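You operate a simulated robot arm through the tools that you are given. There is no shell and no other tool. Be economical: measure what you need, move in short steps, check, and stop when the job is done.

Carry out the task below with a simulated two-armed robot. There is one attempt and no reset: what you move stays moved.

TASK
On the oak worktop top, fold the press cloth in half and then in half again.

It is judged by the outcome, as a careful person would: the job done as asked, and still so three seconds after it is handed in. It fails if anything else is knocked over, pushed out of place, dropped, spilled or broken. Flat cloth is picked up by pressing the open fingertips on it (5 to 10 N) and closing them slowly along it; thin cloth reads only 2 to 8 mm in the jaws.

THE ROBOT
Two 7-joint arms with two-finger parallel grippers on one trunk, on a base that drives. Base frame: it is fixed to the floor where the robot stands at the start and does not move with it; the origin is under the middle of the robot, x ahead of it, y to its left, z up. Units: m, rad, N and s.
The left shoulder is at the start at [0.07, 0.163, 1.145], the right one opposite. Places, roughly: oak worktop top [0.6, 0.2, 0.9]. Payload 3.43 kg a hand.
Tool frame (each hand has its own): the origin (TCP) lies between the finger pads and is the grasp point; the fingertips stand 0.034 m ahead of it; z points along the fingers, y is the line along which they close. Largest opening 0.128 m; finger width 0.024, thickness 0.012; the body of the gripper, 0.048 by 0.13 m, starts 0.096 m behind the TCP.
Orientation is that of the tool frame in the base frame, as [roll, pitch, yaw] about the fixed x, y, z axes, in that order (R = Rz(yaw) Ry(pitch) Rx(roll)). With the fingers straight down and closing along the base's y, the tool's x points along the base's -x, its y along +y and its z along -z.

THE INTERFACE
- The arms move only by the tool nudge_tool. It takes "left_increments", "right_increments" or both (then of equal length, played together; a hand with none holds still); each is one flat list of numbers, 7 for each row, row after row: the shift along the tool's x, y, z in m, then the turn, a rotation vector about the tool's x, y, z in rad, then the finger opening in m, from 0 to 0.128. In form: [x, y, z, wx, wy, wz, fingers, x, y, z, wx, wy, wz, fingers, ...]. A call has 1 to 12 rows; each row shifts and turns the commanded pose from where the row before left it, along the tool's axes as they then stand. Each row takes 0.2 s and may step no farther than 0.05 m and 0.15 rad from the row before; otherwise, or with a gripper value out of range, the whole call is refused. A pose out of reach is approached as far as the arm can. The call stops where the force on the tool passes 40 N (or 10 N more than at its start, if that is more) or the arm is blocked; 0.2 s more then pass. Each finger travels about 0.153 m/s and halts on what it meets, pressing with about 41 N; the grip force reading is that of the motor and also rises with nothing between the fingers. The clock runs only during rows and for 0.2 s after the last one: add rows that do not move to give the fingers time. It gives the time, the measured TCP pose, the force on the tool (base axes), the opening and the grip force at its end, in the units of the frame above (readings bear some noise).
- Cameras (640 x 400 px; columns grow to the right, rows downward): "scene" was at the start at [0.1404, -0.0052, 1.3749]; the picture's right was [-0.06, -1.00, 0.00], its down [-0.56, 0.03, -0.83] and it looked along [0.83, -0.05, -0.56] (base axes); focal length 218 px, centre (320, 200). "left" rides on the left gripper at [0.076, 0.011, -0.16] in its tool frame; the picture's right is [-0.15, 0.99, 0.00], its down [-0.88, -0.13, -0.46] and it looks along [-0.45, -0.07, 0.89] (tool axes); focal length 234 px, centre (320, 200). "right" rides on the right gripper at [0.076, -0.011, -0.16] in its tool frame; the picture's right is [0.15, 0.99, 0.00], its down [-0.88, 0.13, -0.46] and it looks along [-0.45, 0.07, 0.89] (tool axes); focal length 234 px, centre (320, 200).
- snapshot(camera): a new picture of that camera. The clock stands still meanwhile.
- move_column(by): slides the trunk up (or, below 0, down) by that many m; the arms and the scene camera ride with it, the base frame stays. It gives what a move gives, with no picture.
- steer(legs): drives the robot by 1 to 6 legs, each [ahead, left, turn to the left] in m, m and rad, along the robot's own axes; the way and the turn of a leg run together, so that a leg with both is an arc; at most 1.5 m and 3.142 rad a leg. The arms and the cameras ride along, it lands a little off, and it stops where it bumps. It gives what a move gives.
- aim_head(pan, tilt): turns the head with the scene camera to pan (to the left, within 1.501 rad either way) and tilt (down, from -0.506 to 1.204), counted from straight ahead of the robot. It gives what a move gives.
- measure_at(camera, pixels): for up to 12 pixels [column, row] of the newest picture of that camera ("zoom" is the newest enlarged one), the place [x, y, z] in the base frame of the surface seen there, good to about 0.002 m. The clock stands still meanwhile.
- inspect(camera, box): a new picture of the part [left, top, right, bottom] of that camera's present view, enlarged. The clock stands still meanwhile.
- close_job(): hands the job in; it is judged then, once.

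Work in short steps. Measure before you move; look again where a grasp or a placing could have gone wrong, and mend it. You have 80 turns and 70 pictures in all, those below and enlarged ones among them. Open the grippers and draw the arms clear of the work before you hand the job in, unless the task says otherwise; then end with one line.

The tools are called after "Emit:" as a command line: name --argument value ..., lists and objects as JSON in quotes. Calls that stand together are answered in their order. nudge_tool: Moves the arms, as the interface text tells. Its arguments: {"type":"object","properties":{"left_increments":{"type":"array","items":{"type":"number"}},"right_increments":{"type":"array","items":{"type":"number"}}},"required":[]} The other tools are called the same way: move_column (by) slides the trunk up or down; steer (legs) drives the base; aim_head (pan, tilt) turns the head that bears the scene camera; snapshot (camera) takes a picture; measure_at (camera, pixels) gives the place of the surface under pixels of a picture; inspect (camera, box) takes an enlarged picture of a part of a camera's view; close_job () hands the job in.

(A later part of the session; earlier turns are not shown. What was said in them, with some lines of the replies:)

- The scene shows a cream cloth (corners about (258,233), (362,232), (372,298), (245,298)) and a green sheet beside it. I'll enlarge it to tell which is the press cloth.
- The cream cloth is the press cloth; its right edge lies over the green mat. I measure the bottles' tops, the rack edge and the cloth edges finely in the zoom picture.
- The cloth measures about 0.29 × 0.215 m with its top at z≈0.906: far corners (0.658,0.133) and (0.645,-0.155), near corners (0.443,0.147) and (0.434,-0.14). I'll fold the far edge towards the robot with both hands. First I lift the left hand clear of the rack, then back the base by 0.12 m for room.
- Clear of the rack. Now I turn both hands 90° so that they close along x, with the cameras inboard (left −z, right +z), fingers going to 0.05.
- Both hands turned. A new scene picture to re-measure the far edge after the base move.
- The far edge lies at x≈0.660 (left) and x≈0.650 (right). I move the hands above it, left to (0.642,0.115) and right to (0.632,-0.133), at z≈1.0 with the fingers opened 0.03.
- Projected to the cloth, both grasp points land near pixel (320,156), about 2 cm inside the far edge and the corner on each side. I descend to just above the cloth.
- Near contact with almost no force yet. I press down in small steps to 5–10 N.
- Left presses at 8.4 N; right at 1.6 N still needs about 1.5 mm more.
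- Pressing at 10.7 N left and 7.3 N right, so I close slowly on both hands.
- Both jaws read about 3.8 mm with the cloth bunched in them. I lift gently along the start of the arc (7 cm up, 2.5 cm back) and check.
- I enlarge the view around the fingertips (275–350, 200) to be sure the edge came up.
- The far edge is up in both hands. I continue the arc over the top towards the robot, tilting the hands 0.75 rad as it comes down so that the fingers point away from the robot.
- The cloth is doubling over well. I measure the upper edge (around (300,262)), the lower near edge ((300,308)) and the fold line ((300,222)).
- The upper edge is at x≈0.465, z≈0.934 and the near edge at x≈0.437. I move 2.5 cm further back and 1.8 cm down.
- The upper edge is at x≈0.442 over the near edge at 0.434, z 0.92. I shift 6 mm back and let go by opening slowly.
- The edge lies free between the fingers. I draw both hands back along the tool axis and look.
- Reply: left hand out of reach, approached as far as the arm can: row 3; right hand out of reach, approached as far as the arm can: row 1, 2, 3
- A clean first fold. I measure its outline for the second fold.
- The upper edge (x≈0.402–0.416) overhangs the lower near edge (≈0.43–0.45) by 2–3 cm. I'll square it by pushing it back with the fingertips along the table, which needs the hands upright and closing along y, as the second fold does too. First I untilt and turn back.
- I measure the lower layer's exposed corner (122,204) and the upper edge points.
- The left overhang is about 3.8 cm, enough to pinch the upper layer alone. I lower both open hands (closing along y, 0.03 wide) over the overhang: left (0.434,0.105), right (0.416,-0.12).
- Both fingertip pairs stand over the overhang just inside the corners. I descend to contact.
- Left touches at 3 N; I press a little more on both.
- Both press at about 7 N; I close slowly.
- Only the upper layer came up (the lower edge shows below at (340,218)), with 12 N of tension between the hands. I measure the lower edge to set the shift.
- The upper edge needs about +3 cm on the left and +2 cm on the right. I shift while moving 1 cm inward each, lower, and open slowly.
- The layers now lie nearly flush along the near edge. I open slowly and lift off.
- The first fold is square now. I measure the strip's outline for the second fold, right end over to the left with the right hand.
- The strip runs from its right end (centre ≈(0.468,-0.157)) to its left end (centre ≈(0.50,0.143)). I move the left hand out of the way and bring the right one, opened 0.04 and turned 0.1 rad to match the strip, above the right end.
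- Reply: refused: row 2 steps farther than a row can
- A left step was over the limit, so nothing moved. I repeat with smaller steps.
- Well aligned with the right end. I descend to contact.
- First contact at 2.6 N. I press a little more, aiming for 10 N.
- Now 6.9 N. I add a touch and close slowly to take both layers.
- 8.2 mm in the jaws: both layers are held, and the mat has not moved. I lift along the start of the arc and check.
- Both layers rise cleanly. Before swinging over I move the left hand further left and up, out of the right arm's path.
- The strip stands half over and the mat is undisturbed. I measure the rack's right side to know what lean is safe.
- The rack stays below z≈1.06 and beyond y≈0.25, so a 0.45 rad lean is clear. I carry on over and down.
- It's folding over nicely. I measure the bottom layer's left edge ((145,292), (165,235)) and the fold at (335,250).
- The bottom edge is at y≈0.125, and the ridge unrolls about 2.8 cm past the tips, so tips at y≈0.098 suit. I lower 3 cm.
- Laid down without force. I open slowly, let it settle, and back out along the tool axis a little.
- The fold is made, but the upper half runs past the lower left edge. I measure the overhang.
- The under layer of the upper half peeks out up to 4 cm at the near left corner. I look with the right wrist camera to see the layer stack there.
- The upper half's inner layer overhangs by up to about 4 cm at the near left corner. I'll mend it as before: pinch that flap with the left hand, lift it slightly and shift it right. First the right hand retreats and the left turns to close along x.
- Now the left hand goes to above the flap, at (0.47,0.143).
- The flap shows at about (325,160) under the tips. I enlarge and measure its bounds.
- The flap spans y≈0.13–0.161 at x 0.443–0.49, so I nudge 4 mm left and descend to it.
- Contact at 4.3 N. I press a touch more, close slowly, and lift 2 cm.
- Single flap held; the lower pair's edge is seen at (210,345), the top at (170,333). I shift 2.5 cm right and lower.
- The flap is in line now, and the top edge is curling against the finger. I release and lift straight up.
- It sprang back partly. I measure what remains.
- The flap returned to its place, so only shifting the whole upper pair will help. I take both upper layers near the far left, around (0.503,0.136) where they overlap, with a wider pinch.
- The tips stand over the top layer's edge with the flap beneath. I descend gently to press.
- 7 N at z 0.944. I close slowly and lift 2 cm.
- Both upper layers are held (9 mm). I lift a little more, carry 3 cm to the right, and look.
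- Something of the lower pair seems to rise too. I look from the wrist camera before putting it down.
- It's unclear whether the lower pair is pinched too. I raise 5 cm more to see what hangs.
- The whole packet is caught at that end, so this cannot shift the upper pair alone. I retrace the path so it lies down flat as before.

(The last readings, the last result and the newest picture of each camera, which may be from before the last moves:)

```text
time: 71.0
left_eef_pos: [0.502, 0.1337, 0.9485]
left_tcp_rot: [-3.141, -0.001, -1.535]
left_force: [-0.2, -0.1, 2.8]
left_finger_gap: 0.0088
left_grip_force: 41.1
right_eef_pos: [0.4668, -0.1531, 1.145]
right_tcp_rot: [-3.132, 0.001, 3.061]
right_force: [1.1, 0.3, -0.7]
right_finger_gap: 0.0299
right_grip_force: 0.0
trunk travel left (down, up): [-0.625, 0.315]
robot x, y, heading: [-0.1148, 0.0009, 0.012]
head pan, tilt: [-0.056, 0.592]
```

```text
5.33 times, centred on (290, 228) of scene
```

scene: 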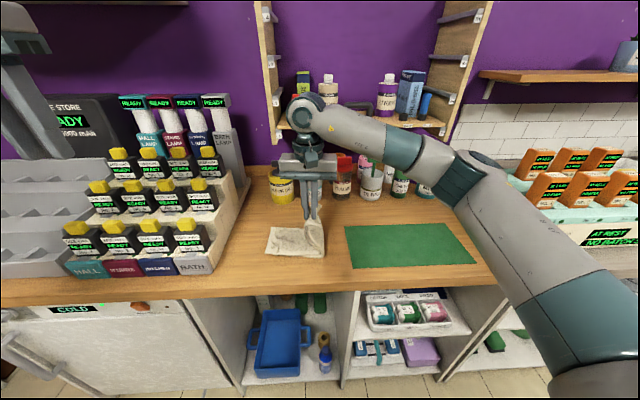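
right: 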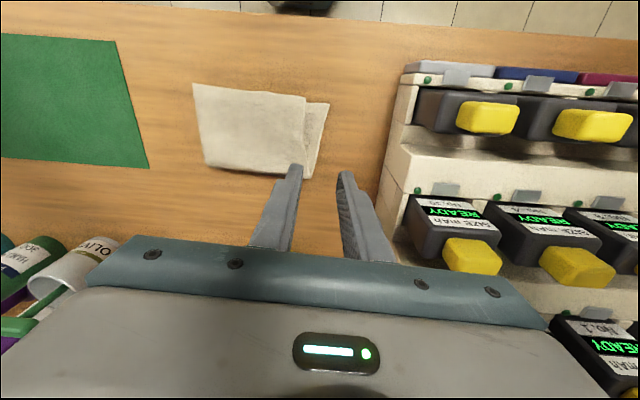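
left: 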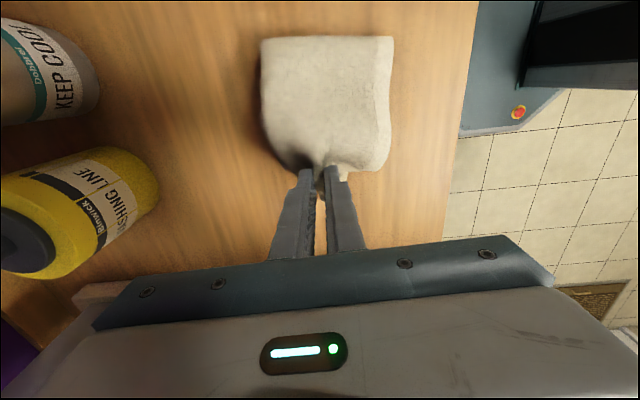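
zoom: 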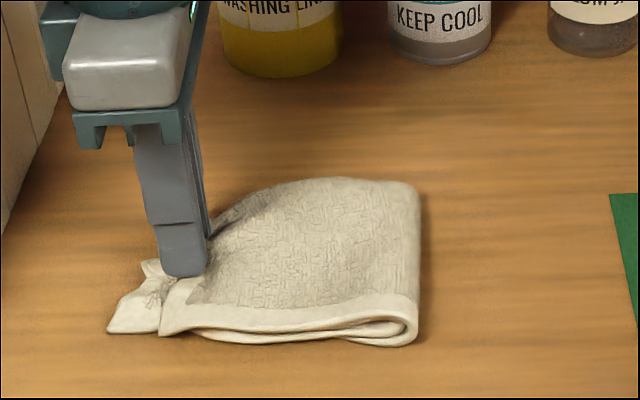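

It lies flat again. I open slowly to spread the pinch and lift straight up.

Emit:
nudge_tool --left_increments '[0, 0, 0, 0, 0, 0, 0.016, 0, 0, 0, 0, 0, 0, 0.024, 0, 0, 0, 0, 0, 0, 0.034, 0, 0, -0.01, 0, 0, 0, 0.034, 0, 0, -0.04, 0, 0, 0, 0.034, 0, 0, -0.045, 0, 0, 0, 0.034, 0, 0, -0.045, 0, 0, 0, 0.034, 0, 0, 0, 0, 0, 0, 0.034]'

Emit:
inspect --camera "scene" --box '[230, 190, 350, 265]'

Emit:
inspect --camera "left" --box '[200, 0, 440, 200]'

```text
time: 72.8
left_eef_pos: [0.501, 0.1305, 1.0868]
left_tcp_rot: [3.141, -0.001, -1.534]
left_force: [-0.3, 0.5, 0.0]
left_finger_gap: 0.0338
left_grip_force: 0.0
right_eef_pos: [0.4684, -0.1525, 1.1436]
right_tcp_rot: [-3.131, -0.002, 3.061]
right_force: [-0.1, 1.0, -0.1]
right_finger_gap: 0.0296
right_grip_force: 0.0
trunk travel left (down, up): [-0.625, 0.315]
robot x, y, heading: [-0.1188, -0.0029, 0.007]
head pan, tilt: [-0.056, 0.592]
```

```text
5.33 times, centred on (290, 228) of scene
```

zoom: 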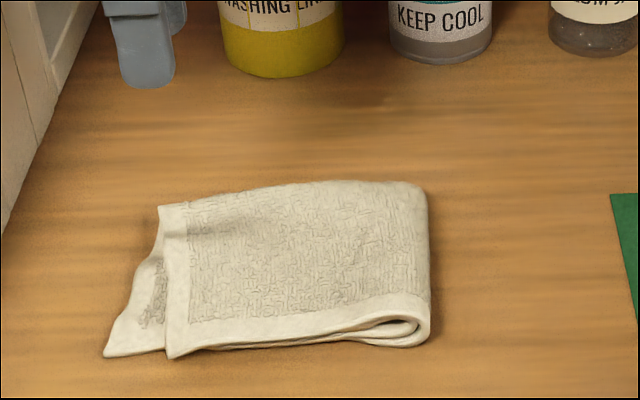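

```text
2.00 times, centred on (320, 100) of left
```

zoom: 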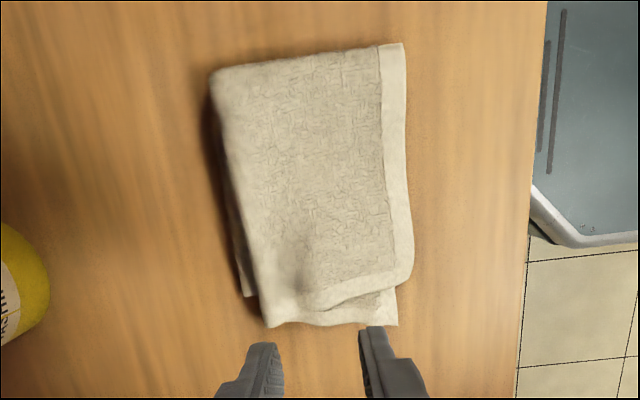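

The packet is now a tidy quarter, with the lower pair under the top and only a small layer offset at the left end. I raise and draw both arms clear, open the grippers, and take a last look.

Emit:
nudge_tool --left_increments '[0, 0, -0.045, 0, 0, 0, 0.08, 0, 0, -0.045, 0, 0, 0, 0.08, -0.02, 0.035, 0, 0, 0, 0, 0.08, -0.02, 0.035, 0, 0, 0, 0, 0.08, -0.02, 0.035, 0, 0, 0, 0, 0.08, 0, 0, 0, 0, 0, 0, 0.08, 0, 0, 0, 0, 0, 0, 0.08]' --right_increments '[0, 0, -0.03, 0, 0, 0, 0.08, 0, -0.04, 0, 0, 0, 0, 0.08, 0, -0.04, 0, 0, 0, 0, 0.08, 0, -0.04, 0, 0, 0, 0, 0.08, 0, 0, 0, 0, 0, 0, 0.08, 0, 0, 0, 0, 0, 0, 0.08, 0, 0, 0, 0, 0, 0, 0.08]'

Emit:
snapshot --camera "scene"

Emit:
measure_at --camera "scene" --pixels '[[250, 256], [262, 256], [309, 253], [309, 226], [261, 229], [285, 245]]'

```text
time: 74.4
left_eef_pos: [0.3973, 0.1878, 1.1778]
left_tcp_rot: [3.141, 0.0, -1.534]
left_force: [-1.0, 0.2, 0.8]
left_finger_gap: 0.0799
left_grip_force: 0.0
right_eef_pos: [0.4622, -0.2739, 1.1749]
right_tcp_rot: [-3.132, 0.0, 3.061]
right_force: [-0.1, -0.1, -0.6]
right_finger_gap: 0.08
right_grip_force: 0.0
trunk travel left (down, up): [-0.625, 0.315]
robot x, y, heading: [-0.1213, 0.0013, 0.0]
head pan, tilt: [-0.056, 0.592]
```

```text
20 pictures are left
```

scene: 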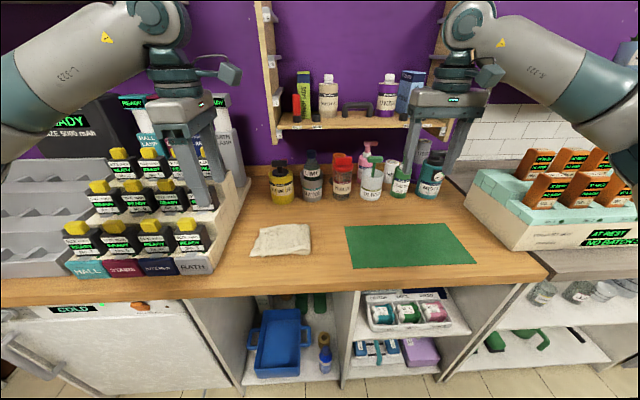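

```text
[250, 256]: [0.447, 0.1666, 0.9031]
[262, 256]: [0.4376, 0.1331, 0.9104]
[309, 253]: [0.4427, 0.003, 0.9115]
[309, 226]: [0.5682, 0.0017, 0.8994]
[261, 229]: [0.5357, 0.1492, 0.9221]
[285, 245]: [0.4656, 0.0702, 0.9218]
```

The press cloth lies folded in quarters, about 0.15 × 0.11 m. The mat, bottles and rack are where they were, and both arms are clear, so I hand the job in.

Emit:
close_job

```text
The job is handed in.
```

I folded the press cloth in half twice. It lies flat on the oak worktop as a quarter about 0.15 × 0.11 m, but the layers aren't perfectly square. One inner layer still sticks out by about 3 cm at the near left corner, and two attempts to straighten it made little difference. Nothing else was moved or knocked over, and both grippers are open and clear of the work.
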